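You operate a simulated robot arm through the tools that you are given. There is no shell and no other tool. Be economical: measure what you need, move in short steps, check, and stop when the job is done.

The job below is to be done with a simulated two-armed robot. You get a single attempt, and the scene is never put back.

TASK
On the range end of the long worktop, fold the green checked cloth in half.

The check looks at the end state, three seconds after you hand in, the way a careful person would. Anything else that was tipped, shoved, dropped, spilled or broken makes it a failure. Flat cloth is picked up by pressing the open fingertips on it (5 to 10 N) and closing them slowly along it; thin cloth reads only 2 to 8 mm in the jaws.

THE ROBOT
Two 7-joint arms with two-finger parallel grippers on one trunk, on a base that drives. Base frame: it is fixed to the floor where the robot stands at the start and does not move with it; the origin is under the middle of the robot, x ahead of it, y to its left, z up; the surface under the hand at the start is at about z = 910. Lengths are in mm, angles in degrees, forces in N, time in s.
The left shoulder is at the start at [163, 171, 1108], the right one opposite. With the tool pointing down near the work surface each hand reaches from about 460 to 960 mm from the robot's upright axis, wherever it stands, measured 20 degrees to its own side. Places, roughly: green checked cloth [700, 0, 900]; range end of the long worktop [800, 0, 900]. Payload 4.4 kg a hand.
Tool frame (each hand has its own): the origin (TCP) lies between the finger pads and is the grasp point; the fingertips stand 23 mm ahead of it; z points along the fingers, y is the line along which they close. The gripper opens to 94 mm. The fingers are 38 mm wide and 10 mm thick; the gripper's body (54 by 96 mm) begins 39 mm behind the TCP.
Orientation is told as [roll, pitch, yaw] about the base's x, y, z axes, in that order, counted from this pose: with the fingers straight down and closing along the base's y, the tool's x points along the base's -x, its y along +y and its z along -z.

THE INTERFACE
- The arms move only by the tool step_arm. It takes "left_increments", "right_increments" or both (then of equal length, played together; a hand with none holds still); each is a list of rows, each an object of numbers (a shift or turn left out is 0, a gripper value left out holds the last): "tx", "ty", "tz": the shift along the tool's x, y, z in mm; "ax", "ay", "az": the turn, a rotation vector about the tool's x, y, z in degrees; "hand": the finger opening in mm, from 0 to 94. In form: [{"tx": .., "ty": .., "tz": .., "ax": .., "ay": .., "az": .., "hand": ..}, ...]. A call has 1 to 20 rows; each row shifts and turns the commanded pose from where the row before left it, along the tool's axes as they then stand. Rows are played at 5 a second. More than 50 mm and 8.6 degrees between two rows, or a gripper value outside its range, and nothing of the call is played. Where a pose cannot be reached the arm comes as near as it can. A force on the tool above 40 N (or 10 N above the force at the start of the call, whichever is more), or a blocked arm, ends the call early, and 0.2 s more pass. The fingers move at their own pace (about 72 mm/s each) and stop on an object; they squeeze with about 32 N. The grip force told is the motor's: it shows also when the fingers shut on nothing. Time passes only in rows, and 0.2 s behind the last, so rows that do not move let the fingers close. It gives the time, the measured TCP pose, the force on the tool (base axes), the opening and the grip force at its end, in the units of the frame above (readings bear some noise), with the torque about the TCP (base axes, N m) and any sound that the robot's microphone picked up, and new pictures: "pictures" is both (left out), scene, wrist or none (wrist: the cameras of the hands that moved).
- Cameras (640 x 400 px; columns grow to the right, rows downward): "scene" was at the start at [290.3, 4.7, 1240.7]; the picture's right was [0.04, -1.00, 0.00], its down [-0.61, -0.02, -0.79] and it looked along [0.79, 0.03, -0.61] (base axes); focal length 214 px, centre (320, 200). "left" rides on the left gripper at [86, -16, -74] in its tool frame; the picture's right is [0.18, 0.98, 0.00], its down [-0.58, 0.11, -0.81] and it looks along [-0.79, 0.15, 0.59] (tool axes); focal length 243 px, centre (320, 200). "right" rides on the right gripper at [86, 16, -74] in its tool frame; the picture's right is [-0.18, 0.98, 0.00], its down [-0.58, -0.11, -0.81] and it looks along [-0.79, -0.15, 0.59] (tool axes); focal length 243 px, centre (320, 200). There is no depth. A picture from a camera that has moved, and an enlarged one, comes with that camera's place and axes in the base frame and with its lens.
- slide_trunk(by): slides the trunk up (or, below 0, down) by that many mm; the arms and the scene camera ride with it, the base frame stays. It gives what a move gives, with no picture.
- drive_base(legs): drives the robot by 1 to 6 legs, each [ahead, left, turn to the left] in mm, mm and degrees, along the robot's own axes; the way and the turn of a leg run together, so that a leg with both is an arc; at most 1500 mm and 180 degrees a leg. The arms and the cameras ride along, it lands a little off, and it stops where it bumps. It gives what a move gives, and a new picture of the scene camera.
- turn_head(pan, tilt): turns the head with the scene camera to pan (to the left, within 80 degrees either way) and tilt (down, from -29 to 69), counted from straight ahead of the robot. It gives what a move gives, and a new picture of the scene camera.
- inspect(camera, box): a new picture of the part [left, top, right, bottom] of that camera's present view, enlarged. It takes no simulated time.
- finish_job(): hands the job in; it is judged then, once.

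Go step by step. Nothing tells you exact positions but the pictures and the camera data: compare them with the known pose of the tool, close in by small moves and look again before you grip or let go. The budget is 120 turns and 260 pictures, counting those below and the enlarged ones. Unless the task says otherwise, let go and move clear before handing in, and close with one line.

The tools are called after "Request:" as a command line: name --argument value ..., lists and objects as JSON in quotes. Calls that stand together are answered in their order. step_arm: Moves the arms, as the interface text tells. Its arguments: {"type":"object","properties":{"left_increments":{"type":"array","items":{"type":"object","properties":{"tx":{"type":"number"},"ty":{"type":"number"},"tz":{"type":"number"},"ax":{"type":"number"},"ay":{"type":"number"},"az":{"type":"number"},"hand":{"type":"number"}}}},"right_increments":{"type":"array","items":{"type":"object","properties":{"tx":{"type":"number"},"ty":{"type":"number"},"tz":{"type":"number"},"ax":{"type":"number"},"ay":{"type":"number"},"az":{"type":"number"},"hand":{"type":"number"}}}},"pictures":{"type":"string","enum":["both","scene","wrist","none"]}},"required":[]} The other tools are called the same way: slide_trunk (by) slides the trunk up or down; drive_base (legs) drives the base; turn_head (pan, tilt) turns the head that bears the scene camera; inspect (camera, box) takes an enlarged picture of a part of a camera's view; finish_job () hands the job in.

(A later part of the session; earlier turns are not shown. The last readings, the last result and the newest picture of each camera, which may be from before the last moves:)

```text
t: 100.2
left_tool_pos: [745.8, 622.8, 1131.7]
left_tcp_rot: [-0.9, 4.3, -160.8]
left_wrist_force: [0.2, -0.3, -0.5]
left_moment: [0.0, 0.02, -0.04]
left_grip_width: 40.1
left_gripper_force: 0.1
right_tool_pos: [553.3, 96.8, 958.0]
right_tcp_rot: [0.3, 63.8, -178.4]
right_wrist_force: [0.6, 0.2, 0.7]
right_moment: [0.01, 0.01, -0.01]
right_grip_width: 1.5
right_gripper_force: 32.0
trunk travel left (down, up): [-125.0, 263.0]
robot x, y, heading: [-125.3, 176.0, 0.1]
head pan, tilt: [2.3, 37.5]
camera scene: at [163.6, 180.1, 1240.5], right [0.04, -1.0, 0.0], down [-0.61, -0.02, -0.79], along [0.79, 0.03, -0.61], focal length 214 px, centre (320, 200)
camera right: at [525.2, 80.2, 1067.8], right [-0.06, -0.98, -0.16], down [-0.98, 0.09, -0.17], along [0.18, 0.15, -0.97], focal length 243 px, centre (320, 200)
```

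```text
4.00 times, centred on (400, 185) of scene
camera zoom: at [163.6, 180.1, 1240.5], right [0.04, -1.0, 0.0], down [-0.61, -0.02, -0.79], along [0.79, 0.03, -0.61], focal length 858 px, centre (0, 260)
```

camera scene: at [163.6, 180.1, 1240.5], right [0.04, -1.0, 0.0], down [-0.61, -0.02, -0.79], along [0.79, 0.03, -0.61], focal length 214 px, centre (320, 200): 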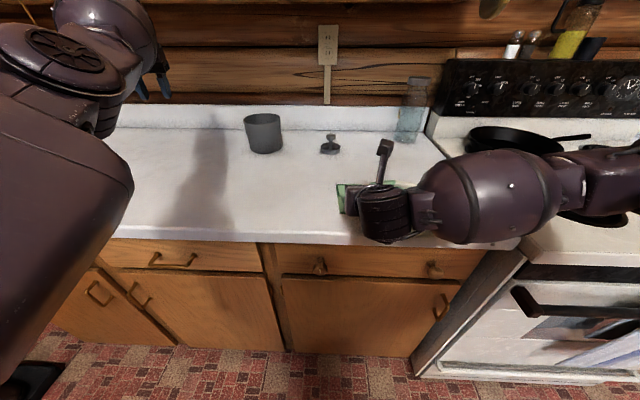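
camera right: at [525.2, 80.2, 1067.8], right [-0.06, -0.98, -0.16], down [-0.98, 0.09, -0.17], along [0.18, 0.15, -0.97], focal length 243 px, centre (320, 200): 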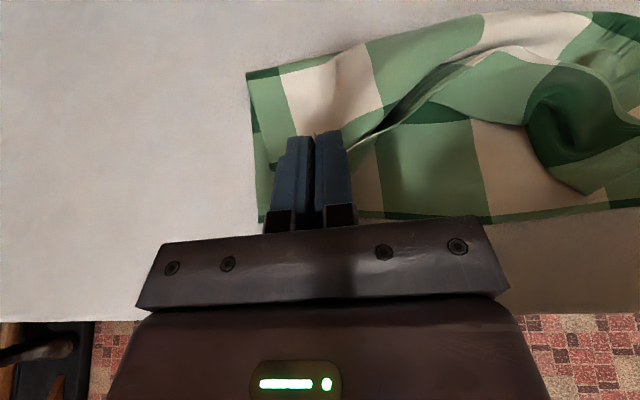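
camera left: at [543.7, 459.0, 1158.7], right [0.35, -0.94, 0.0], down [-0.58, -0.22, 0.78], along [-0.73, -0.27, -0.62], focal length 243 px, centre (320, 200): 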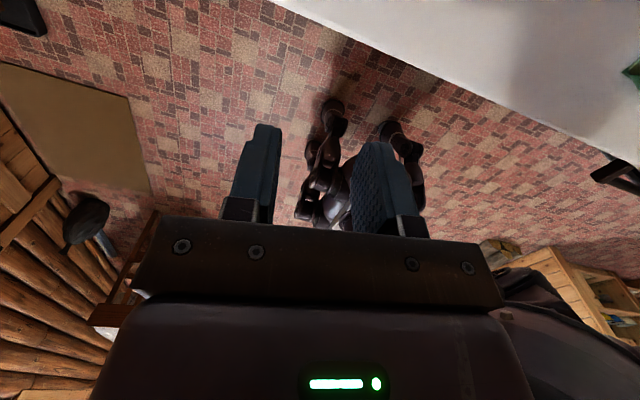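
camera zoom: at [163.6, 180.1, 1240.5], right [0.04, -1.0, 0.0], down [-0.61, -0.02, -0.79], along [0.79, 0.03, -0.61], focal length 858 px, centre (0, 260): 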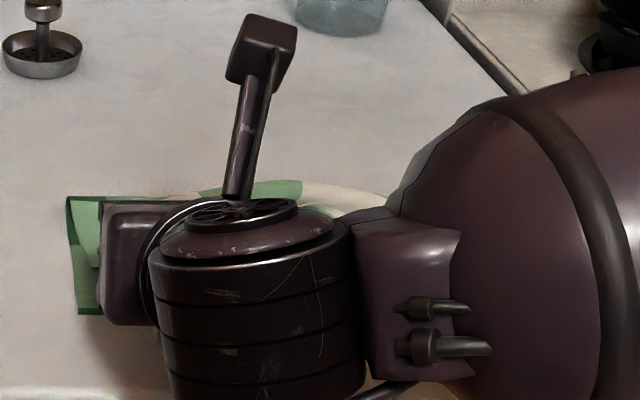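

The left side now lies flat with no turned-back strip. I'll lower to the near edge (tip ≈ x 557) and release.

Request:
step_arm --right_increments '[{"tx": -13.6, "tz": -2.8}, {"tx": -13.6, "tz": -2.8}, {}, {"hand": 12}, {"hand": 30, "tz": -4}, {"tz": -12}, {"tz": -14, "tx": 10}, {"tx": 25}, {"tx": 25}, {}]' --pictures "both"

```text
t: 102.4
left_tool_pos: [746.6, 622.6, 1132.8]
left_tcp_rot: [-1.0, 4.2, -160.8]
left_wrist_force: [-0.1, -1.0, 0.8]
left_moment: [-0.01, -0.04, 0.0]
left_grip_width: 39.8
left_gripper_force: 0.0
right_tool_pos: [534.3, 99.9, 1008.1]
right_tcp_rot: [0.4, 63.9, -178.4]
right_wrist_force: [0.6, -0.2, 0.6]
right_moment: [0.01, 0.04, 0.02]
right_grip_width: 30.1
right_gripper_force: 0.2
trunk travel left (down, up): [-125.0, 263.0]
robot x, y, heading: [-128.1, 178.8, 0.1]
head pan, tilt: [2.3, 37.5]
camera scene: at [163.3, 180.3, 1240.7], right [0.04, -1.0, 0.0], down [-0.61, -0.02, -0.79], along [0.79, 0.03, -0.61], focal length 214 px, centre (320, 200)
camera right: at [505.5, 82.3, 1117.4], right [-0.06, -0.98, -0.16], down [-0.98, 0.09, -0.17], along [0.18, 0.15, -0.97], focal length 243 px, centre (320, 200)
```

scene: 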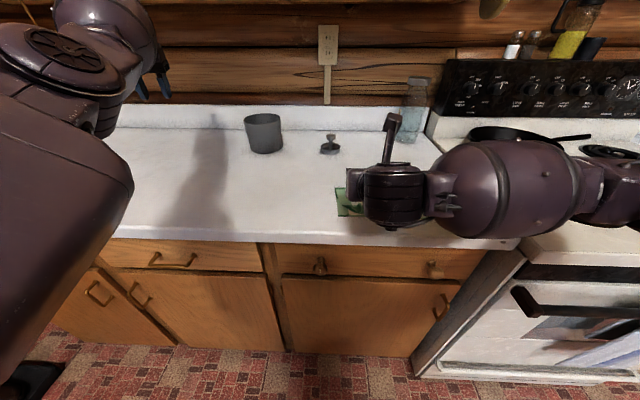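
right: 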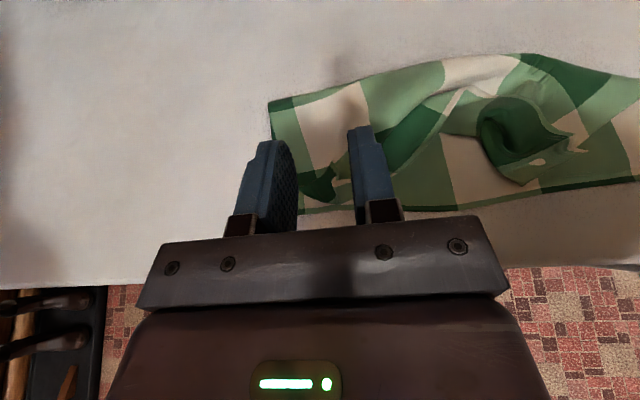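

Request:
step_arm --right_increments '[{"tx": 25, "tz": 12}, {"tx": 25, "tz": 12}, {"ay": -8}, {"ay": -8}, {"ay": -8}, {"ay": -8}, {"ay": -8}, {"ay": -8}, {"ay": -8}, {"ay": -8, "tx": 30}, {"tx": 40}, {"tx": 40}, {}]' --pictures "wrist"

Request:
inspect --camera "scene" --box '[320, 150, 480, 240]'

```text
t: 105.2
left_tool_pos: [745.5, 622.1, 1132.3]
left_tcp_rot: [-1.0, 4.1, -160.8]
left_wrist_force: [-0.5, 0.1, -1.1]
left_moment: [0.01, 0.01, 0.0]
left_grip_width: 39.9
left_gripper_force: 0.1
right_tool_pos: [689.7, 102.0, 1047.1]
right_tcp_rot: [0.1, -0.1, -178.8]
right_wrist_force: [0.4, -0.9, 0.3]
right_moment: [-0.02, -0.01, 0.0]
right_grip_width: 30.0
right_gripper_force: 0.0
trunk travel left (down, up): [-125.0, 263.0]
robot x, y, heading: [-126.5, 175.3, 0.1]
head pan, tilt: [2.3, 37.5]
camera right: at [776.3, 87.5, 1120.5], right [-0.16, -0.99, 0.0], down [-0.58, 0.1, 0.81], along [-0.8, 0.13, -0.59], focal length 243 px, centre (320, 200)
```

right: 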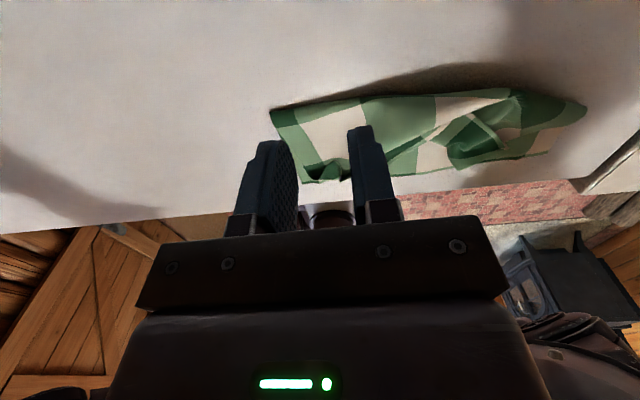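

```text
4.00 times, centred on (400, 195) of scene
camera zoom: at [163.2, 179.9, 1240.7], right [0.04, -1.0, 0.0], down [-0.61, -0.02, -0.79], along [0.79, 0.03, -0.61], focal length 858 px, centre (0, 220)
```

zoom: 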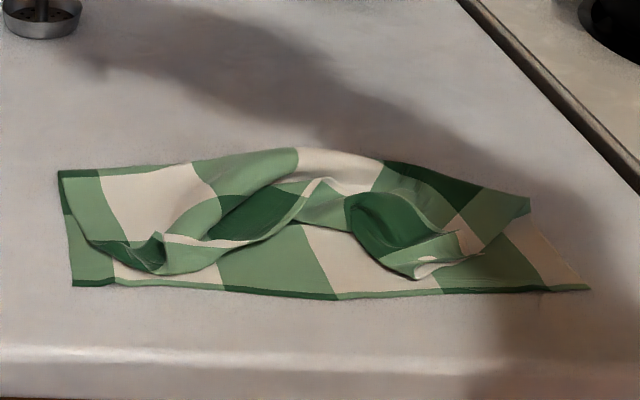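

The left half is better, with only a small turned corner left. Now the right ridge (~(590,-110)), again with a shallow hem grip. I'll move over to look.

Request:
step_arm --right_increments '[{"tx": -10, "ty": 42, "tz": 9, "hand": 42}, {"tx": -10, "ty": 42, "tz": 9}, {"tx": -10, "ty": 42, "tz": 9}, {"tx": -10, "ty": 42, "tz": 9}, {"tx": -10, "ty": 42, "tz": 9}, {}]' --pictures "none"

Request:
inspect --camera "right" --box '[180, 0, 580, 250]'

Request:
inspect --camera "scene" --box '[390, 160, 490, 230]'

```text
t: 106.6
left_tool_pos: [746.0, 624.4, 1132.7]
left_tcp_rot: [-0.9, 4.2, -160.7]
left_wrist_force: [-0.6, 0.8, -0.4]
left_moment: [0.02, 0.04, 0.0]
left_grip_width: 40.0
left_gripper_force: 0.0
right_tool_pos: [643.7, -106.1, 997.8]
right_tcp_rot: [0.2, 0.0, -178.7]
right_wrist_force: [-0.4, -0.2, 0.8]
right_moment: [0.02, 0.0, 0.01]
right_grip_width: 42.1
right_gripper_force: 0.0
trunk travel left (down, up): [-125.0, 263.0]
robot x, y, heading: [-126.7, 174.8, 0.1]
head pan, tilt: [2.3, 37.5]
```

```text
1.60 times, centred on (380, 125) of right
camera zoom: at [730.5, -121.4, 1070.7], right [-0.16, -0.99, 0.0], down [-0.58, 0.1, 0.81], along [-0.8, 0.13, -0.59], focal length 388 px, centre (224, 320)
```

zoom: 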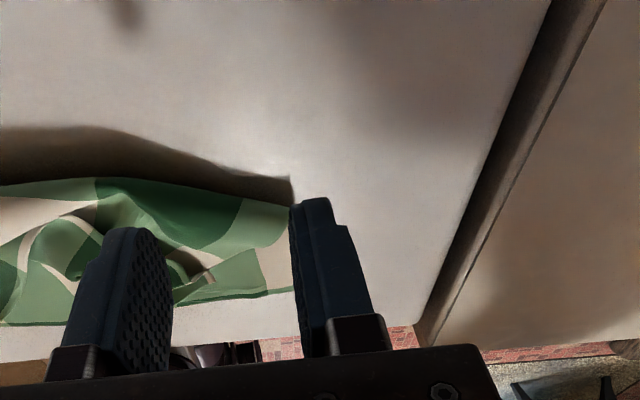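

```text
5.71 times, centred on (440, 195) of scene
camera zoom: at [163.4, 180.9, 1240.6], right [0.04, -1.0, 0.0], down [-0.61, -0.03, -0.79], along [0.79, 0.03, -0.61], focal length 1226 px, centre (-366, 229)
```

zoom: 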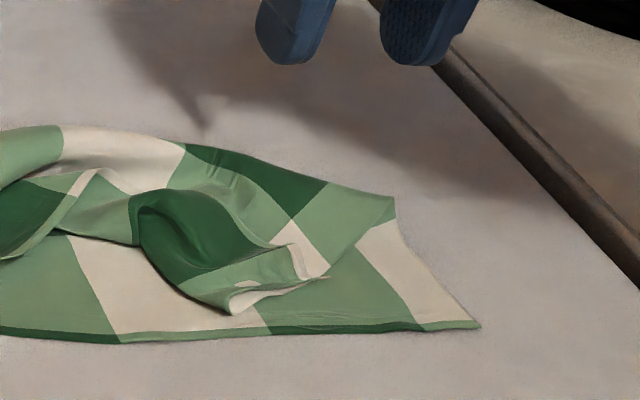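

The right corner is crumpled, with its tip near (562,-85). I'll grip it there upright, lift it high so the sheet hangs out, and look.

Request:
step_arm --right_increments '[{"tx": -38, "ty": -12, "tz": 10}, {"tx": -38, "ty": -12, "tz": 20}, {"tz": 20}, {"tz": 8}, {}]' --pictures "none"

Request:
inspect --camera "right" --box '[180, 40, 480, 240]'

Request:
inspect --camera "scene" --box '[390, 160, 490, 230]'

```text
t: 107.8
left_tool_pos: [745.6, 623.4, 1132.2]
left_tcp_rot: [-0.9, 4.2, -160.8]
left_wrist_force: [0.0, 0.1, 0.1]
left_moment: [0.03, 0.0, 0.02]
left_grip_width: 39.8
left_gripper_force: 0.0
right_tool_pos: [565.9, -86.4, 942.1]
right_tcp_rot: [0.2, 0.0, -178.8]
right_wrist_force: [0.5, -0.1, 0.4]
right_moment: [0.04, -0.01, 0.02]
right_grip_width: 42.1
right_gripper_force: 0.0
trunk travel left (down, up): [-125.0, 263.0]
robot x, y, heading: [-126.2, 176.8, 0.3]
head pan, tilt: [2.3, 37.5]
```

```text
2.00 times, centred on (330, 140) of right
camera zoom: at [652.7, -100.2, 1015.2], right [-0.16, -0.99, 0.0], down [-0.58, 0.1, 0.81], along [-0.8, 0.13, -0.59], focal length 485 px, centre (300, 320)
```

zoom: 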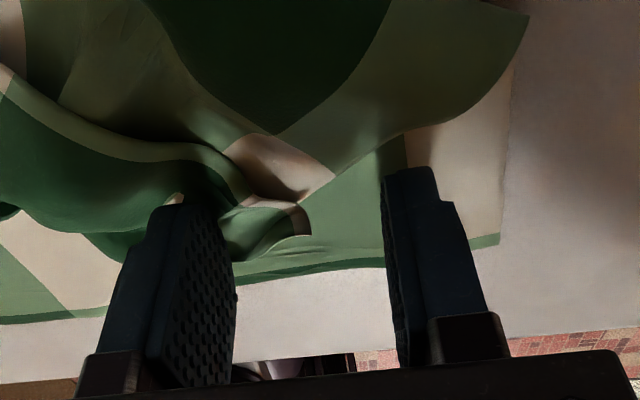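

```text
5.71 times, centred on (440, 195) of scene
camera zoom: at [163.3, 180.3, 1240.7], right [0.04, -1.0, 0.0], down [-0.61, -0.02, -0.79], along [0.79, 0.03, -0.61], focal length 1226 px, centre (-366, 229)
```

zoom: 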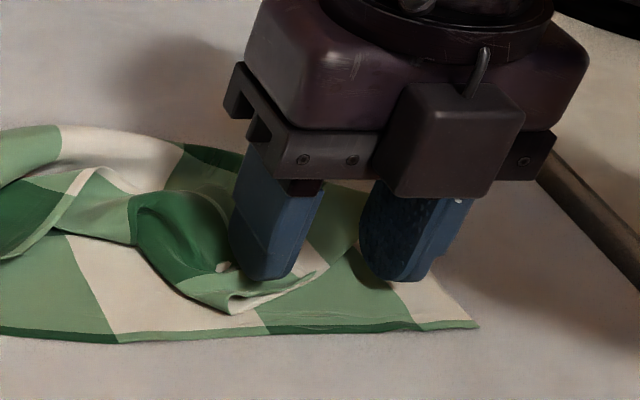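

Request:
step_arm --right_increments '[{"tz": -22}, {"ty": -12, "tx": -2}, {"tz": 18}, {"tz": 7}, {}, {"hand": 37}, {"hand": 32}, {"hand": 27}, {"hand": 22}, {"hand": 17}, {"hand": 12}, {"hand": 7}, {"hand": 0}, {}, {}]' --pictures "wrist"

Request:
inspect --camera "scene" --box '[390, 160, 490, 230]'

```text
t: 111.0
left_tool_pos: [745.9, 623.5, 1131.8]
left_tcp_rot: [-0.9, 4.2, -160.8]
left_wrist_force: [-0.4, 0.2, -0.5]
left_moment: [0.0, -0.03, 0.0]
left_grip_width: 40.1
left_gripper_force: 0.2
right_tool_pos: [566.3, -76.3, 940.2]
right_tcp_rot: [0.2, -0.1, -178.8]
right_wrist_force: [0.4, 1.0, -0.7]
right_moment: [-0.02, -0.04, 0.0]
right_grip_width: 0.7
right_gripper_force: 32.1
trunk travel left (down, up): [-125.0, 263.0]
robot x, y, heading: [-126.5, 173.5, -0.0]
head pan, tilt: [2.3, 37.5]
camera right: at [652.3, -89.4, 1013.9], right [-0.16, -0.99, 0.0], down [-0.58, 0.1, 0.81], along [-0.8, 0.13, -0.59], focal length 243 px, centre (320, 200)
```

right: 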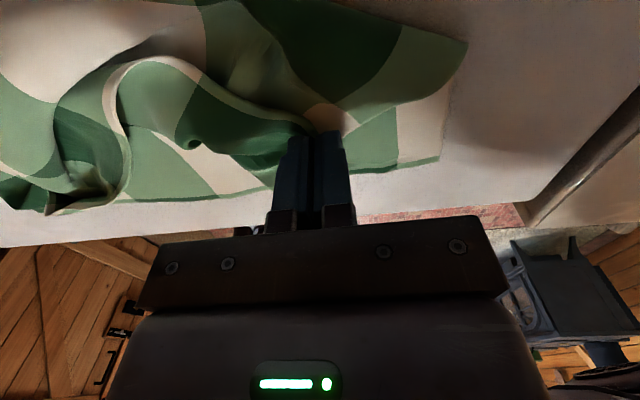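

```text
5.71 times, centred on (440, 195) of scene
camera zoom: at [163.3, 180.3, 1240.7], right [0.04, -1.0, 0.0], down [-0.61, -0.02, -0.79], along [0.79, 0.03, -0.61], focal length 1226 px, centre (-366, 229)
```

zoom: 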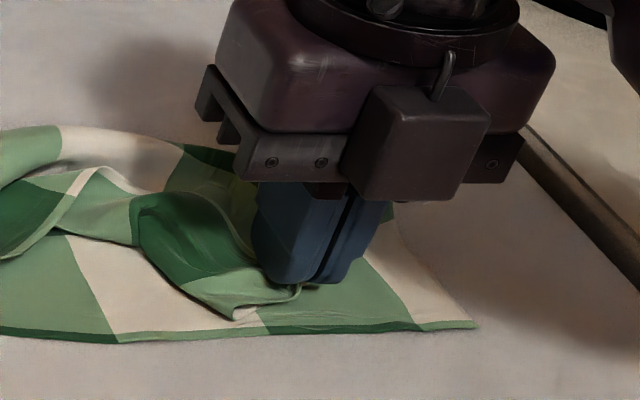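

Request:
step_arm --right_increments '[{"tz": -15}, {"tz": -20}, {"tz": -25}, {"tz": -25}, {}]' --pictures "wrist"

Request:
inspect --camera "scene" --box '[330, 130, 490, 230]'

```text
t: 112.2
left_tool_pos: [747.2, 622.6, 1131.0]
left_tcp_rot: [-1.0, 4.1, -160.9]
left_wrist_force: [0.2, 0.7, 0.0]
left_moment: [0.0, 0.01, 0.01]
left_grip_width: 39.8
left_gripper_force: 0.1
right_tool_pos: [563.2, -75.0, 1025.3]
right_tcp_rot: [0.3, -0.1, -178.8]
right_wrist_force: [0.1, -0.1, -0.2]
right_moment: [-0.01, -0.04, 0.0]
right_grip_width: 0.9
right_gripper_force: 32.4
trunk travel left (down, up): [-125.0, 263.0]
robot x, y, heading: [-126.5, 174.2, -0.4]
head pan, tilt: [2.3, 37.5]
camera right: at [651.2, -89.4, 1097.9], right [-0.16, -0.99, 0.0], down [-0.58, 0.1, 0.81], along [-0.8, 0.13, -0.59], focal length 243 px, centre (320, 200)
```

right: 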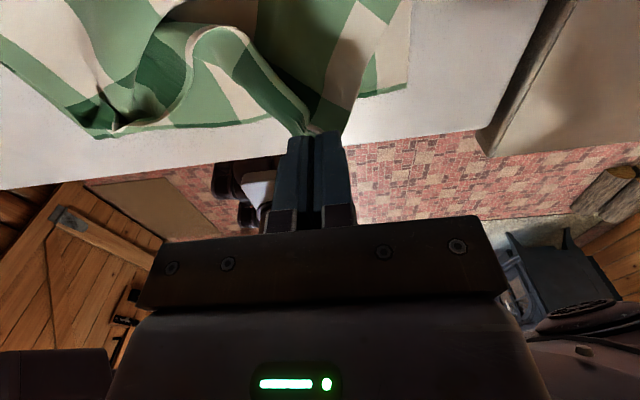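

```text
4.00 times, centred on (410, 180) of scene
camera zoom: at [163.6, 180.2, 1240.5], right [0.04, -1.0, 0.0], down [-0.61, -0.02, -0.79], along [0.79, 0.03, -0.61], focal length 858 px, centre (-40, 280)
```

zoom: 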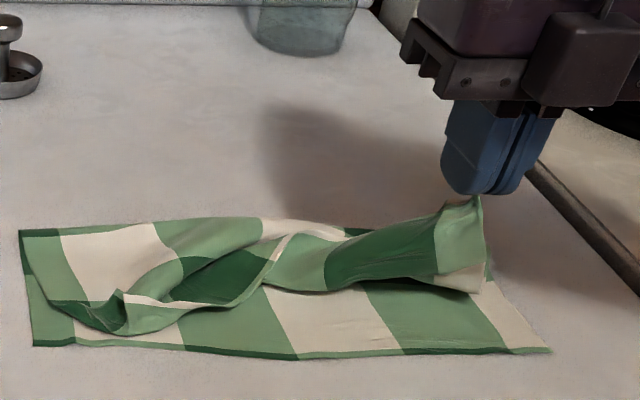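

Now the actual corner is held and the right side hangs free. I'll roll the hand over and bring it to the lower layer's near right corner (~(540,-142)).

Request:
step_arm --right_increments '[{"ay": 8}, {"ay": 8}, {"ay": 8}, {"ay": 8}, {"ay": 8}, {"ay": 8}, {"ay": 8}, {"tx": -23.7, "ty": 15, "tz": 3}, {"tx": -23.7, "ty": 15, "tz": 3}, {"tx": -23.7, "ty": 15, "tz": 3}, {"tx": -15, "ty": 15, "tz": 2}, {}]' --pictures "both"

Request:
inspect --camera "scene" --box '[330, 150, 490, 240]'

```text
t: 114.8
left_tool_pos: [746.4, 623.6, 1131.8]
left_tcp_rot: [-0.9, 4.2, -160.8]
left_wrist_force: [0.0, -0.1, -0.2]
left_moment: [-0.03, 0.0, 0.02]
left_grip_width: 40.0
left_gripper_force: 0.0
right_tool_pos: [526.5, -138.9, 947.9]
right_tcp_rot: [0.3, 56.0, -178.5]
right_wrist_force: [-0.4, 0.1, -0.3]
right_moment: [0.01, 0.01, -0.01]
right_grip_width: 0.7
right_gripper_force: 31.7
trunk travel left (down, up): [-125.0, 263.0]
robot x, y, heading: [-124.9, 174.2, -0.0]
head pan, tilt: [2.3, 37.5]
camera scene: at [163.3, 180.4, 1240.7], right [0.04, -1.0, 0.0], down [-0.61, -0.02, -0.79], along [0.79, 0.03, -0.61], focal length 214 px, centre (320, 200)
camera right: at [514.7, -155.4, 1060.6], right [-0.08, -0.99, -0.15], down [-1.0, 0.09, -0.03], along [0.04, 0.15, -0.99], focal length 243 px, centre (320, 200)
```

scene: 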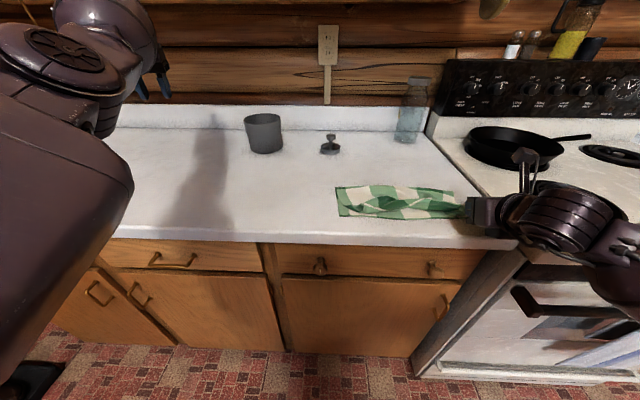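
right: 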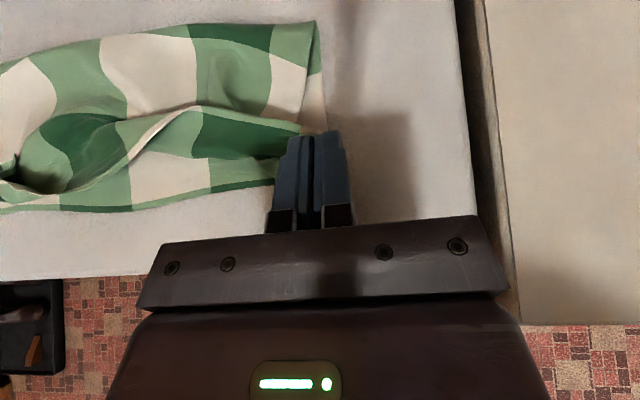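

```text
4.00 times, centred on (410, 195) of scene
camera zoom: at [163.3, 180.4, 1240.7], right [0.04, -1.0, 0.0], down [-0.61, -0.02, -0.79], along [0.79, 0.03, -0.61], focal length 858 px, centre (-40, 220)
```

zoom: 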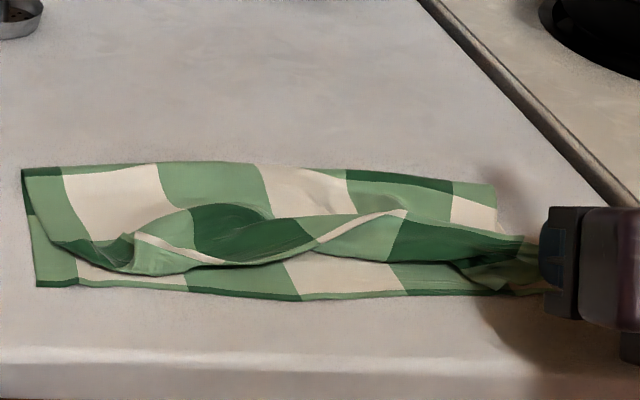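

Request:
step_arm --right_increments '[{"tx": -9, "tz": 1, "ty": 3}, {"tx": -8, "tz": 1, "ty": 3}, {}, {"hand": 12}, {"hand": 24, "tz": -4}, {"tz": -14}, {"tz": -14, "tx": 10}, {"tx": 25}, {"tx": 25}, {"tx": 25, "ay": -8}, {"ay": -8}, {"ay": -8}, {"ay": -8}, {"ay": -8}, {"ay": -8}, {"ay": -8}, {"tx": 30}, {"tx": 40}, {}]' --pictures "wrist"

Request:
inspect --camera "scene" --box '[330, 150, 490, 240]'

```text
t: 115.9
left_tool_pos: [746.6, 620.4, 1132.6]
left_tcp_rot: [-0.9, 4.2, -160.9]
left_wrist_force: [0.1, 0.4, -0.1]
left_moment: [-0.03, -0.01, 0.0]
left_grip_width: 39.9
left_gripper_force: 0.1
right_tool_pos: [519.5, -147.0, 938.2]
right_tcp_rot: [1.0, 56.8, -178.5]
right_wrist_force: [-1.6, -7.0, 13.9]
right_moment: [-0.02, -0.04, -0.21]
right_grip_width: 21.0
right_gripper_force: 0.0
trunk travel left (down, up): [-125.0, 263.0]
robot x, y, heading: [-126.8, 175.7, -0.4]
head pan, tilt: [2.3, 37.5]
stopped in row 5 (right hand): the force on the tool passed its limit at 48 N (the readings are from after the stop); the commanded pose is now the measured one
camera right: at [504.8, -163.1, 1050.7], right [-0.09, -0.99, -0.14], down [-0.99, 0.1, -0.05], along [0.06, 0.14, -0.99], focal length 243 px, centre (320, 200)
```

right: 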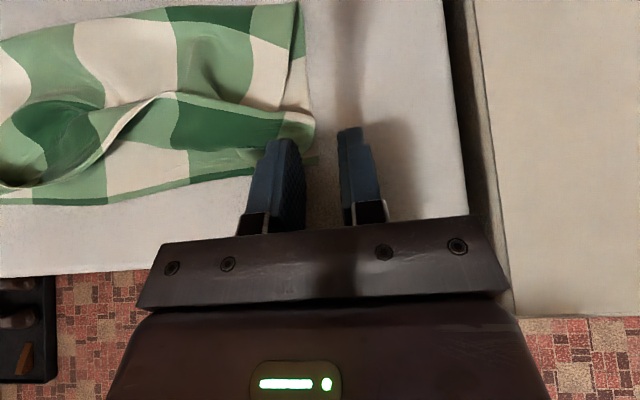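

```text
4.00 times, centred on (410, 195) of scene
camera zoom: at [162.8, 179.3, 1240.6], right [0.04, -1.0, 0.0], down [-0.61, -0.02, -0.79], along [0.79, 0.03, -0.61], focal length 858 px, centre (-40, 220)
```

zoom: 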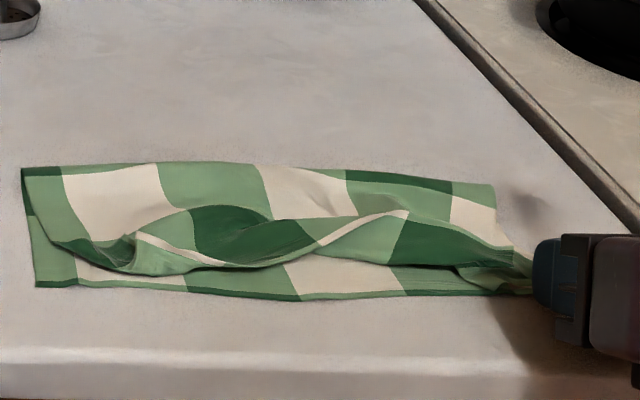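

The fingers touched the worktop and stopped the move, but the corner is in place and released. I'll lift away gently.

Request:
step_arm --right_increments '[{"tx": 4, "tz": -4, "hand": 30}, {"tx": 10, "tz": -12}, {"tx": 20, "tz": -10}, {"tx": 30}, {"tx": 30, "ay": -8}, {"ay": -8}, {"ay": -8}, {"ay": -8}, {"ay": -8}, {"ay": -8}, {"ay": -8}, {"tx": 40}, {"tx": 40}, {}]' --pictures "wrist"

Request:
inspect --camera "scene" --box '[330, 150, 490, 240]'

```text
t: 118.9
left_tool_pos: [746.5, 622.1, 1132.7]
left_tcp_rot: [-0.9, 4.2, -160.9]
left_wrist_force: [0.1, 0.1, -0.8]
left_moment: [0.04, 0.01, 0.03]
left_grip_width: 40.2
left_gripper_force: 0.1
right_tool_pos: [631.8, -141.6, 1028.6]
right_tcp_rot: [0.6, 0.4, -179.2]
right_wrist_force: [0.0, -0.1, 0.8]
right_moment: [-0.01, 0.01, 0.03]
right_grip_width: 30.1
right_gripper_force: 0.0
trunk travel left (down, up): [-125.0, 263.0]
robot x, y, heading: [-128.0, 172.5, 0.0]
head pan, tilt: [2.3, 37.5]
camera right: at [717.7, -156.5, 1103.4], right [-0.17, -0.99, 0.01], down [-0.59, 0.11, 0.8], along [-0.79, 0.13, -0.6], focal length 243 px, centre (320, 200)
```

right: 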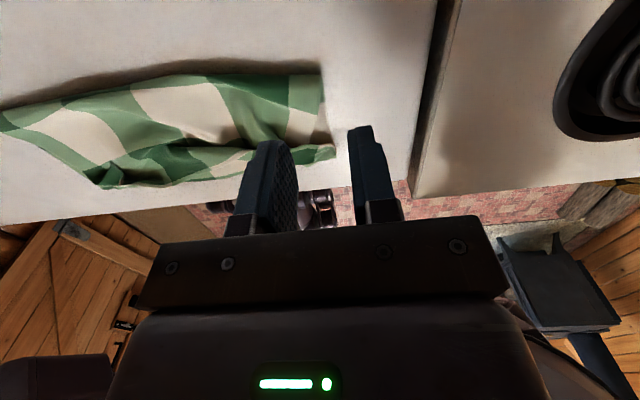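

```text
4.00 times, centred on (410, 195) of scene
camera zoom: at [163.1, 179.6, 1240.9], right [0.04, -1.0, 0.0], down [-0.61, -0.02, -0.79], along [0.79, 0.03, -0.61], focal length 858 px, centre (-40, 220)
```

zoom: 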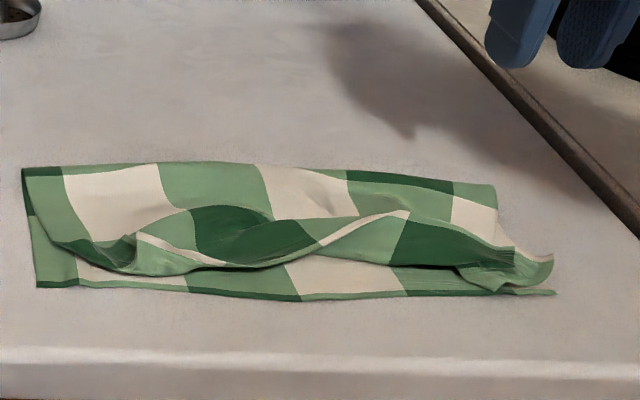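

The right end is now in good shape. Next is the left corner tip, near (567,93). I'll move there and look.

Request:
step_arm --right_increments '[{"tx": -6, "ty": -39, "hand": 36}, {"tx": -6, "ty": -39}, {"tx": -6, "ty": -39}, {"tx": -6, "ty": -39, "tz": 15}, {"tx": -6, "ty": -39, "tz": 15}, {"tx": -6, "ty": -39, "tz": 15}, {}]' --pictures "none"

Request:
inspect --camera "right" --box '[180, 40, 480, 240]'

Request:
inspect --camera "scene" --box '[325, 170, 405, 225]'

```text
t: 120.5
left_tool_pos: [745.5, 621.5, 1132.2]
left_tcp_rot: [-0.8, 4.3, -160.8]
left_wrist_force: [0.5, 0.2, 0.2]
left_moment: [0.0, 0.0, 0.01]
left_grip_width: 39.9
left_gripper_force: 0.0
right_tool_pos: [589.0, 89.2, 985.6]
right_tcp_rot: [0.6, 0.4, -179.2]
right_wrist_force: [-0.3, -0.3, 0.8]
right_moment: [0.01, 0.0, -0.02]
right_grip_width: 36.1
right_gripper_force: 0.0
trunk travel left (down, up): [-125.0, 263.0]
robot x, y, heading: [-127.6, 178.8, -0.3]
head pan, tilt: [2.3, 37.5]
```

```text
2.00 times, centred on (330, 140) of right
camera zoom: at [676.3, 74.1, 1060.4], right [-0.17, -0.99, 0.01], down [-0.59, 0.11, 0.8], along [-0.79, 0.13, -0.6], focal length 485 px, centre (300, 320)
```

zoom: 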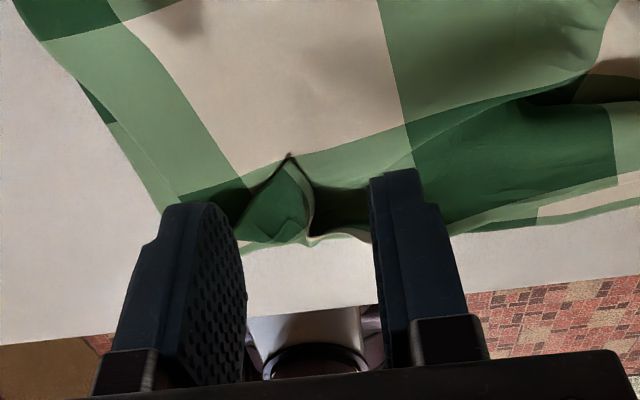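

```text
7.27 times, centred on (365, 198) of scene
camera zoom: at [163.3, 179.4, 1240.8], right [0.04, -1.0, 0.0], down [-0.61, -0.02, -0.79], along [0.79, 0.03, -0.61], focal length 1560 px, centre (-7, 218)
```

zoom: 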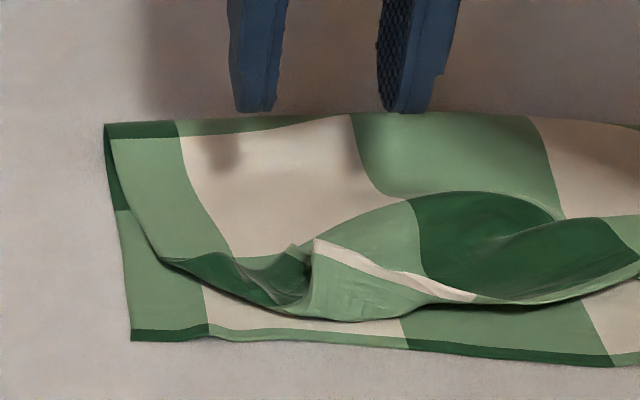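

The corner tip is at about (577,92), lying flat. I'll lower with a shallow overlap and close.

Request:
step_arm --right_increments '[{"tx": -7, "ty": -1, "tz": 20}, {"tz": 18}, {"tz": 8}, {"tz": 2}, {}]' --pictures "none"

Request:
inspect --camera "right" --box '[180, 40, 480, 240]'

Request:
inspect --camera "scene" --box '[325, 170, 405, 225]'

```text
t: 121.7
left_tool_pos: [745.2, 621.2, 1132.3]
left_tcp_rot: [-0.9, 4.2, -160.8]
left_wrist_force: [0.3, -0.1, 0.2]
left_moment: [-0.01, -0.03, -0.01]
left_grip_width: 40.1
left_gripper_force: 0.1
right_tool_pos: [582.9, 90.6, 935.6]
right_tcp_rot: [0.5, 0.5, -179.2]
right_wrist_force: [1.5, 0.2, 0.4]
right_moment: [0.01, 0.02, -0.01]
right_grip_width: 35.9
right_gripper_force: 0.0
trunk travel left (down, up): [-125.0, 263.0]
robot x, y, heading: [-127.7, 174.1, -0.1]
head pan, tilt: [2.3, 37.5]
```

```text
2.00 times, centred on (330, 140) of right
camera zoom: at [668.5, 75.7, 1010.1], right [-0.17, -0.99, 0.01], down [-0.59, 0.11, 0.8], along [-0.79, 0.13, -0.6], focal length 485 px, centre (300, 320)
```

zoom: 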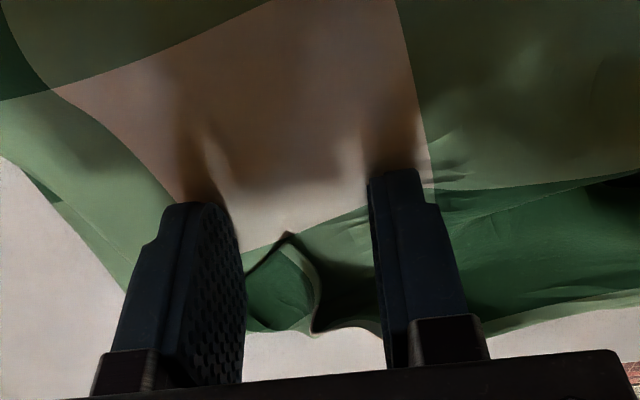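

```text
7.27 times, centred on (365, 198) of scene
camera zoom: at [163.5, 179.8, 1240.7], right [0.04, -1.0, 0.0], down [-0.61, -0.02, -0.79], along [0.79, 0.03, -0.61], focal length 1560 px, centre (-7, 218)
```

zoom: 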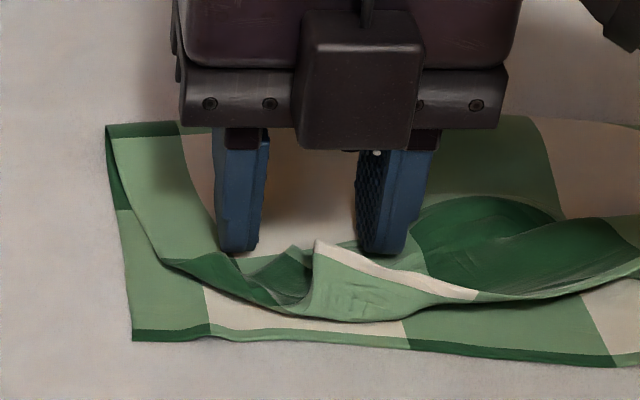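

Request:
step_arm --right_increments '[{"tz": -20}, {"tx": -9}, {"tz": 18}, {"tz": 2}, {}, {"hand": 31}, {"hand": 26}, {"hand": 21}, {"hand": 16}, {"hand": 11}, {"hand": 6}, {"hand": 0}, {}, {}, {"tz": -20}, {"tz": -25}, {"tz": -25}, {}]' --pictures "wrist"

Request:
inspect --camera "scene" --box '[330, 150, 490, 240]'

```text
t: 125.5
left_tool_pos: [746.4, 621.9, 1131.6]
left_tcp_rot: [-1.0, 4.1, -160.8]
left_wrist_force: [-0.4, -0.1, -0.2]
left_moment: [-0.01, -0.01, 0.0]
left_grip_width: 40.2
left_gripper_force: 0.1
right_tool_pos: [572.5, 89.7, 1005.1]
right_tcp_rot: [0.5, 0.4, -179.2]
right_wrist_force: [0.3, -0.2, -0.4]
right_moment: [0.01, 0.0, 0.01]
right_grip_width: 1.4
right_gripper_force: 32.4
trunk travel left (down, up): [-125.0, 263.0]
robot x, y, heading: [-129.0, 175.4, -0.0]
head pan, tilt: [2.3, 37.5]
camera right: at [659.5, 75.4, 1079.9], right [-0.17, -0.99, 0.01], down [-0.59, 0.11, 0.8], along [-0.79, 0.13, -0.6], focal length 243 px, centre (320, 200)
```

right: 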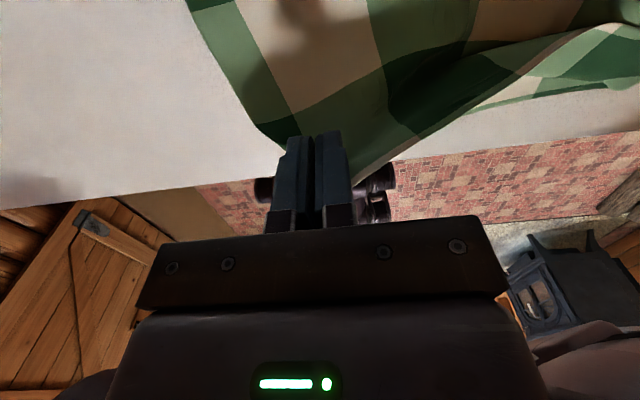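

```text
4.00 times, centred on (410, 195) of scene
camera zoom: at [163.9, 179.8, 1240.5], right [0.04, -1.0, 0.0], down [-0.61, -0.02, -0.79], along [0.79, 0.03, -0.61], focal length 858 px, centre (-40, 220)
```

zoom: 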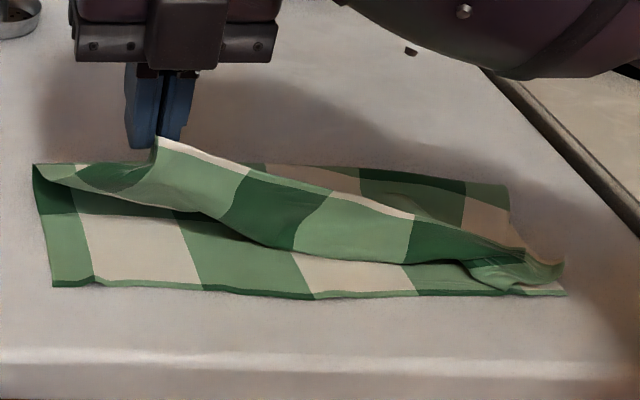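

The hem is now straight from the right corner to the left grip. I'll roll the hand over and lay it on the near edge.

Request:
step_arm --right_increments '[{"ay": 8}, {"ay": 8}, {"ay": 8}, {"ay": 8}, {"ay": 8}, {"ay": 8}, {"ay": 8}, {"ay": 8}, {"tx": -17.6, "ty": -3, "tz": -3.1}, {"tx": -17.6, "ty": -3, "tz": -3.1}, {"tx": -17.6, "ty": -3, "tz": -3.1}, {"tx": -17.6, "ty": -3, "tz": -3.1}, {"tx": -6}, {}]' --pictures "wrist"

Request:
inspect --camera "scene" --box '[330, 150, 490, 240]'

```text
t: 128.5
left_tool_pos: [746.7, 621.3, 1132.1]
left_tcp_rot: [-0.9, 4.1, -160.8]
left_wrist_force: [0.0, -0.3, 0.3]
left_moment: [0.02, -0.03, 0.04]
left_grip_width: 40.0
left_gripper_force: 0.0
right_tool_pos: [531.2, 102.3, 940.9]
right_tcp_rot: [1.1, 64.5, -178.3]
right_wrist_force: [0.1, 0.3, 1.3]
right_moment: [-0.01, -0.03, 0.03]
right_grip_width: 1.5
right_gripper_force: 32.2
trunk travel left (down, up): [-125.0, 263.0]
robot x, y, heading: [-125.7, 170.4, -0.0]
head pan, tilt: [2.3, 37.5]
camera right: at [501.2, 85.4, 1049.5], right [-0.06, -0.99, -0.16], down [-0.98, 0.09, -0.18], along [0.19, 0.14, -0.97], focal length 243 px, centre (320, 200)
```

right: 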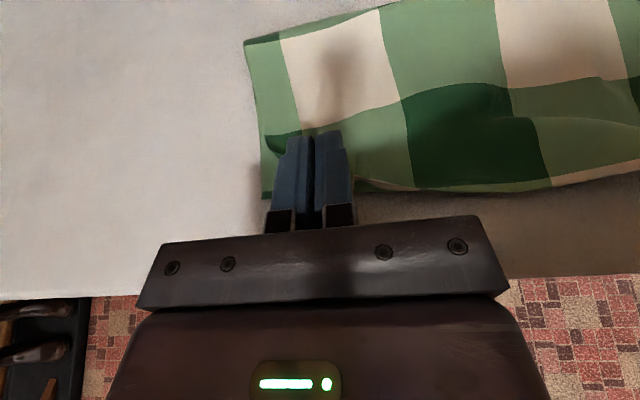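

```text
4.00 times, centred on (410, 195) of scene
camera zoom: at [163.5, 179.8, 1240.7], right [0.04, -1.0, 0.0], down [-0.61, -0.02, -0.79], along [0.79, 0.03, -0.61], focal length 858 px, centre (-40, 220)
```

zoom: 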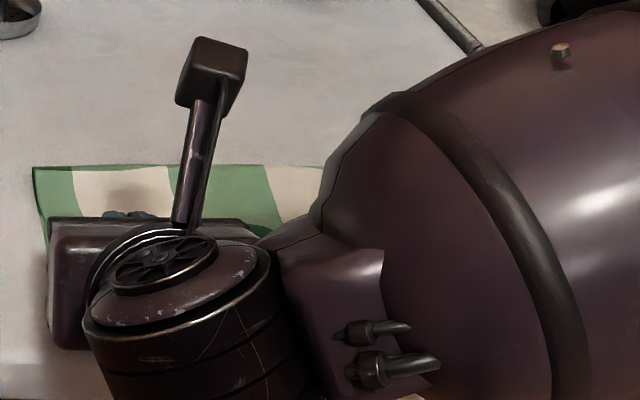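

The upper layer now covers the lower one almost to its near edge. I'll release and withdraw gently.

Request:
step_arm --right_increments '[{"tx": 1, "tz": -3}, {"hand": 10, "tz": -2}, {"hand": 24, "tz": -4, "tx": 1}, {"tz": -14, "tx": 3}, {"tz": -12, "tx": 8}, {"tx": 25}, {"tx": 25}, {"tx": 25, "ay": -8}, {"ay": -8}, {"ay": -8}, {"ay": -8}, {"ay": -8}, {"ay": -8}, {"ay": -8}, {"ay": -8}, {"tx": 40}, {"tx": 40}, {"tx": 40}, {}]' --pictures "wrist"

Request:
inspect --camera "scene" --box '[330, 150, 490, 240]'

```text
t: 132.5
left_tool_pos: [746.6, 622.3, 1133.1]
left_tcp_rot: [-1.0, 4.2, -160.7]
left_wrist_force: [-0.5, 0.3, -0.5]
left_moment: [0.01, -0.02, 0.01]
left_grip_width: 39.9
left_gripper_force: 0.0
right_tool_pos: [659.2, 102.5, 1035.9]
right_tcp_rot: [0.5, 0.5, -179.2]
right_wrist_force: [0.1, -0.2, 0.0]
right_moment: [0.0, -0.01, 0.02]
right_grip_width: 24.1
right_gripper_force: 0.0
trunk travel left (down, up): [-125.0, 263.0]
robot x, y, heading: [-127.0, 175.6, -0.0]
head pan, tilt: [2.3, 37.5]
camera right: at [745.2, 87.6, 1110.0], right [-0.17, -0.99, 0.01], down [-0.59, 0.11, 0.8], along [-0.79, 0.13, -0.6], focal length 243 px, centre (320, 200)
```

right: 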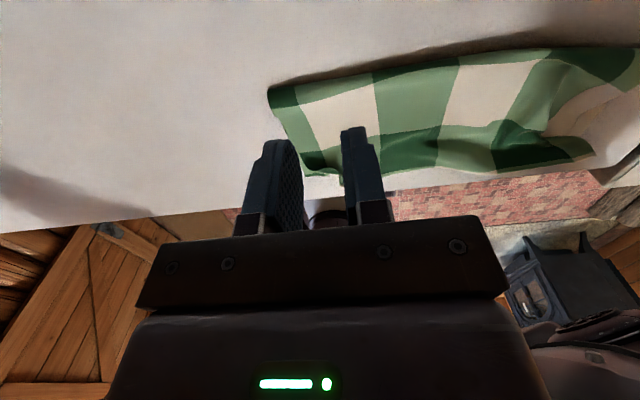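

```text
4.00 times, centred on (410, 195) of scene
camera zoom: at [163.3, 179.5, 1240.8], right [0.04, -1.0, 0.0], down [-0.61, -0.02, -0.79], along [0.79, 0.03, -0.61], focal length 858 px, centre (-40, 220)
```

zoom: 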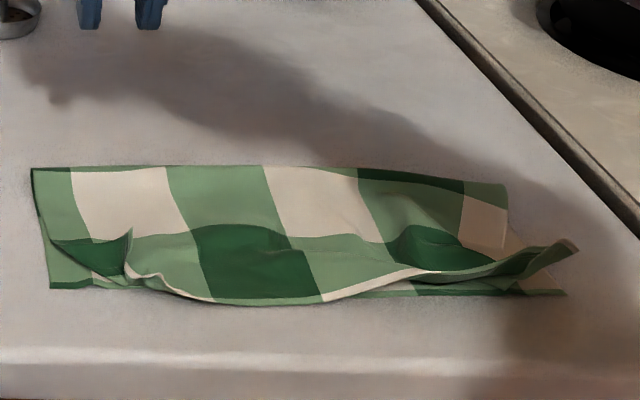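

Very close now: only the right corner stands up a bit (~25 mm short of the near edge), and there's a small ridge at left. I'll look at the right corner closely.

Request:
step_arm --right_increments '[{"tx": -8, "ty": 41, "hand": 36}, {"tx": -8, "ty": 41}, {"tx": -8, "ty": 41}, {"tx": -8, "ty": 41}, {"tx": -8, "ty": 41, "tz": 15}, {"tx": -8, "ty": 41, "tz": 15}, {"tz": 10}, {}]' --pictures "none"

Request:
inspect --camera "right" --box '[180, 40, 480, 240]'

Request:
inspect --camera "scene" --box '[410, 180, 490, 235]'

```text
t: 134.3
left_tool_pos: [747.4, 621.6, 1132.2]
left_tcp_rot: [-0.9, 4.2, -160.8]
left_wrist_force: [0.2, -0.9, 0.0]
left_moment: [-0.02, 0.01, -0.01]
left_grip_width: 40.0
left_gripper_force: 0.1
right_tool_pos: [613.5, -144.8, 996.4]
right_tcp_rot: [0.4, 0.5, -179.2]
right_wrist_force: [0.5, -1.1, -1.4]
right_moment: [0.02, 0.02, 0.02]
right_grip_width: 36.0
right_gripper_force: 0.1
trunk travel left (down, up): [-125.0, 263.0]
robot x, y, heading: [-128.6, 173.4, -0.1]
head pan, tilt: [2.3, 37.5]
```

```text
2.00 times, centred on (330, 140) of right
camera zoom: at [698.7, -157.9, 1071.0], right [-0.17, -0.99, 0.01], down [-0.59, 0.11, 0.8], along [-0.79, 0.13, -0.6], focal length 485 px, centre (300, 320)
```

zoom: 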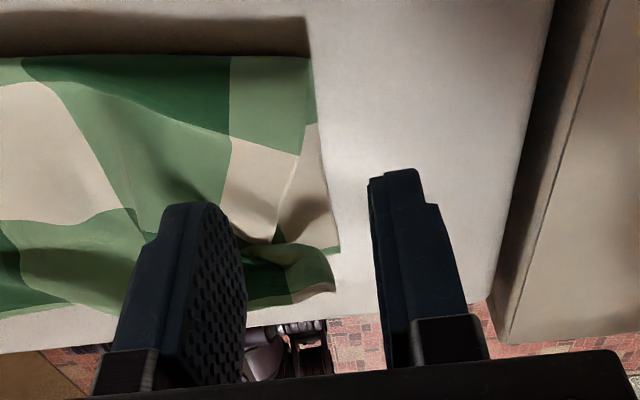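

```text
7.27 times, centred on (450, 208) of scene
camera zoom: at [163.4, 179.6, 1240.7], right [0.04, -1.0, 0.0], down [-0.61, -0.02, -0.79], along [0.79, 0.03, -0.61], focal length 1560 px, centre (-626, 146)
```

zoom: 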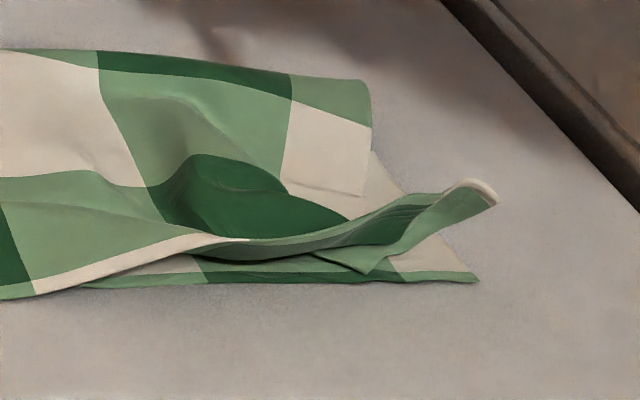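

The right corner is standing up (~25 mm high) right above the lower corner, as a ridge running left–right. I'll turn the hand 90° so the fingers close front-to-back around that ridge.

Request:
step_arm --right_increments '[{"az": -8, "hand": 44}, {"az": -8}, {"az": -8}, {"az": -8}, {"az": -8}, {"az": -8}, {"az": -8}, {"az": -8}, {"az": -8}, {"az": -8}, {"az": -8}, {"az": -2}, {"ty": -34, "tx": 2}, {"ty": -34, "tx": 2}, {"tz": 20}, {}]' --pictures "wrist"

Request:
inspect --camera "scene" --box '[400, 160, 500, 235]'

```text
t: 137.7
left_tool_pos: [745.5, 622.0, 1134.0]
left_tcp_rot: [-0.9, 4.2, -160.8]
left_wrist_force: [-0.3, -0.1, 0.9]
left_moment: [0.01, -0.04, -0.01]
left_grip_width: 39.9
left_gripper_force: 0.2
right_tool_pos: [544.8, -138.2, 976.7]
right_tcp_rot: [0.6, -0.4, -89.1]
right_wrist_force: [-1.3, 0.6, 0.8]
right_moment: [-0.01, 0.0, 0.02]
right_grip_width: 43.9
right_gripper_force: 0.1
trunk travel left (down, up): [-125.0, 263.0]
robot x, y, heading: [-125.0, 173.0, -0.0]
head pan, tilt: [2.3, 37.5]
camera right: at [559.1, -51.1, 1050.1], right [0.99, -0.17, 0.01], down [-0.11, -0.58, 0.81], along [-0.13, -0.8, -0.59], focal length 243 px, centre (320, 200)
```

right: 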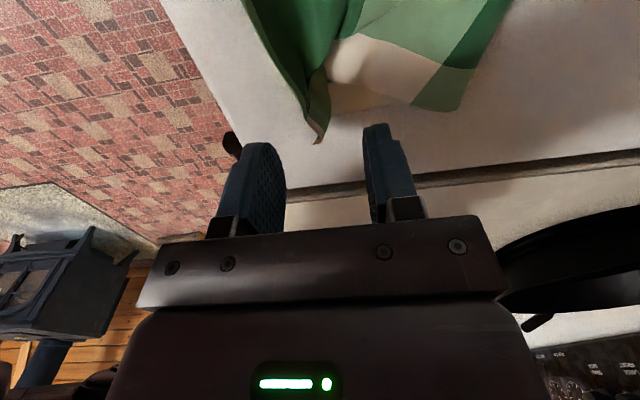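

```text
5.33 times, centred on (450, 198) of scene
camera zoom: at [163.0, 179.9, 1240.9], right [0.04, -1.0, 0.0], down [-0.61, -0.02, -0.79], along [0.79, 0.03, -0.61], focal length 1144 px, centre (-373, 213)
```

zoom: 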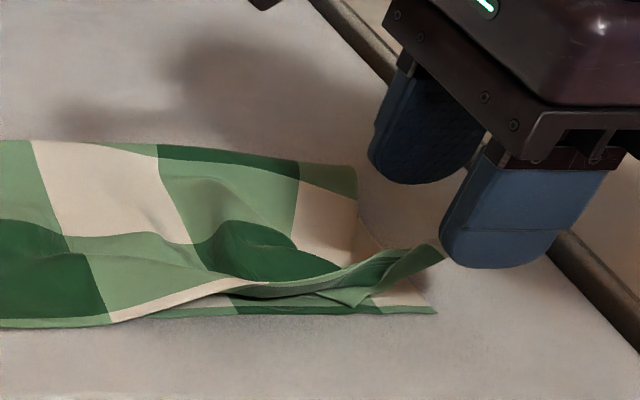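

The corner tip lies between the fingers at (543,-147). I'll lower for a shallow pinch of the ridge top and close.

Request:
step_arm --right_increments '[{"tz": 15}, {"tz": 14}, {}, {"hand": 36}, {"hand": 28}, {"hand": 20}, {"hand": 12}, {"hand": 6}, {"hand": 0}, {}, {}, {"tz": -15}, {"tz": -20}, {"tz": -20}, {}]' --pictures "wrist"

Request:
inspect --camera "scene" --box '[370, 140, 500, 235]'

```text
t: 140.9
left_tool_pos: [746.4, 621.4, 1132.0]
left_tcp_rot: [-0.9, 4.1, -160.8]
left_wrist_force: [-0.2, 1.0, -0.2]
left_moment: [0.01, -0.01, 0.04]
left_grip_width: 39.8
left_gripper_force: 0.1
right_tool_pos: [545.9, -138.6, 1004.1]
right_tcp_rot: [0.5, -0.5, -89.2]
right_wrist_force: [-0.6, 0.0, 0.1]
right_moment: [0.0, -0.01, 0.01]
right_grip_width: 1.6
right_gripper_force: 32.3
trunk travel left (down, up): [-125.0, 263.0]
robot x, y, heading: [-126.6, 175.2, 0.0]
head pan, tilt: [2.3, 37.5]
camera right: at [560.4, -52.1, 1076.7], right [0.99, -0.17, 0.01], down [-0.11, -0.58, 0.81], along [-0.13, -0.8, -0.59], focal length 243 px, centre (320, 200)
```

right: 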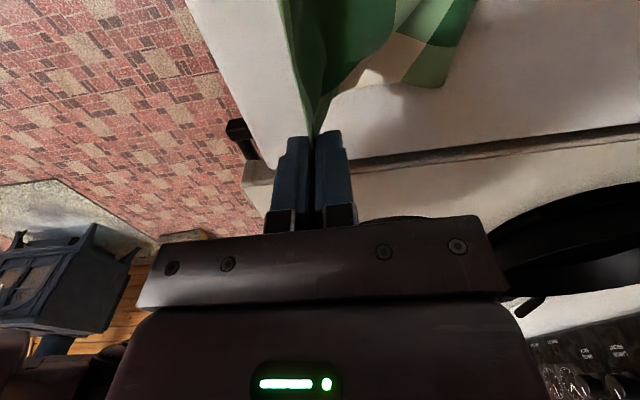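

```text
4.21 times, centred on (435, 188) of scene
camera zoom: at [163.8, 179.8, 1240.5], right [0.04, -1.0, 0.0], down [-0.61, -0.02, -0.79], along [0.79, 0.03, -0.61], focal length 903 px, centre (-164, 253)
```

zoom: 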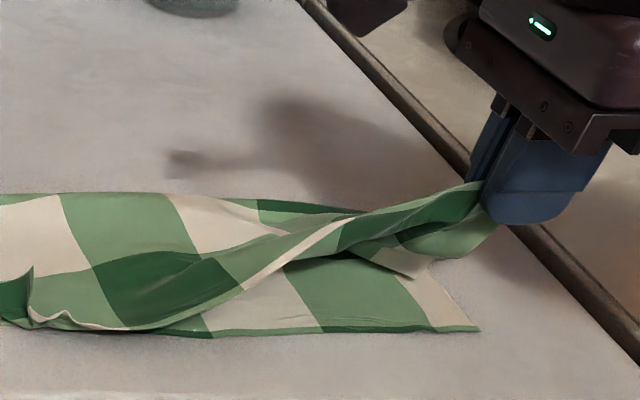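

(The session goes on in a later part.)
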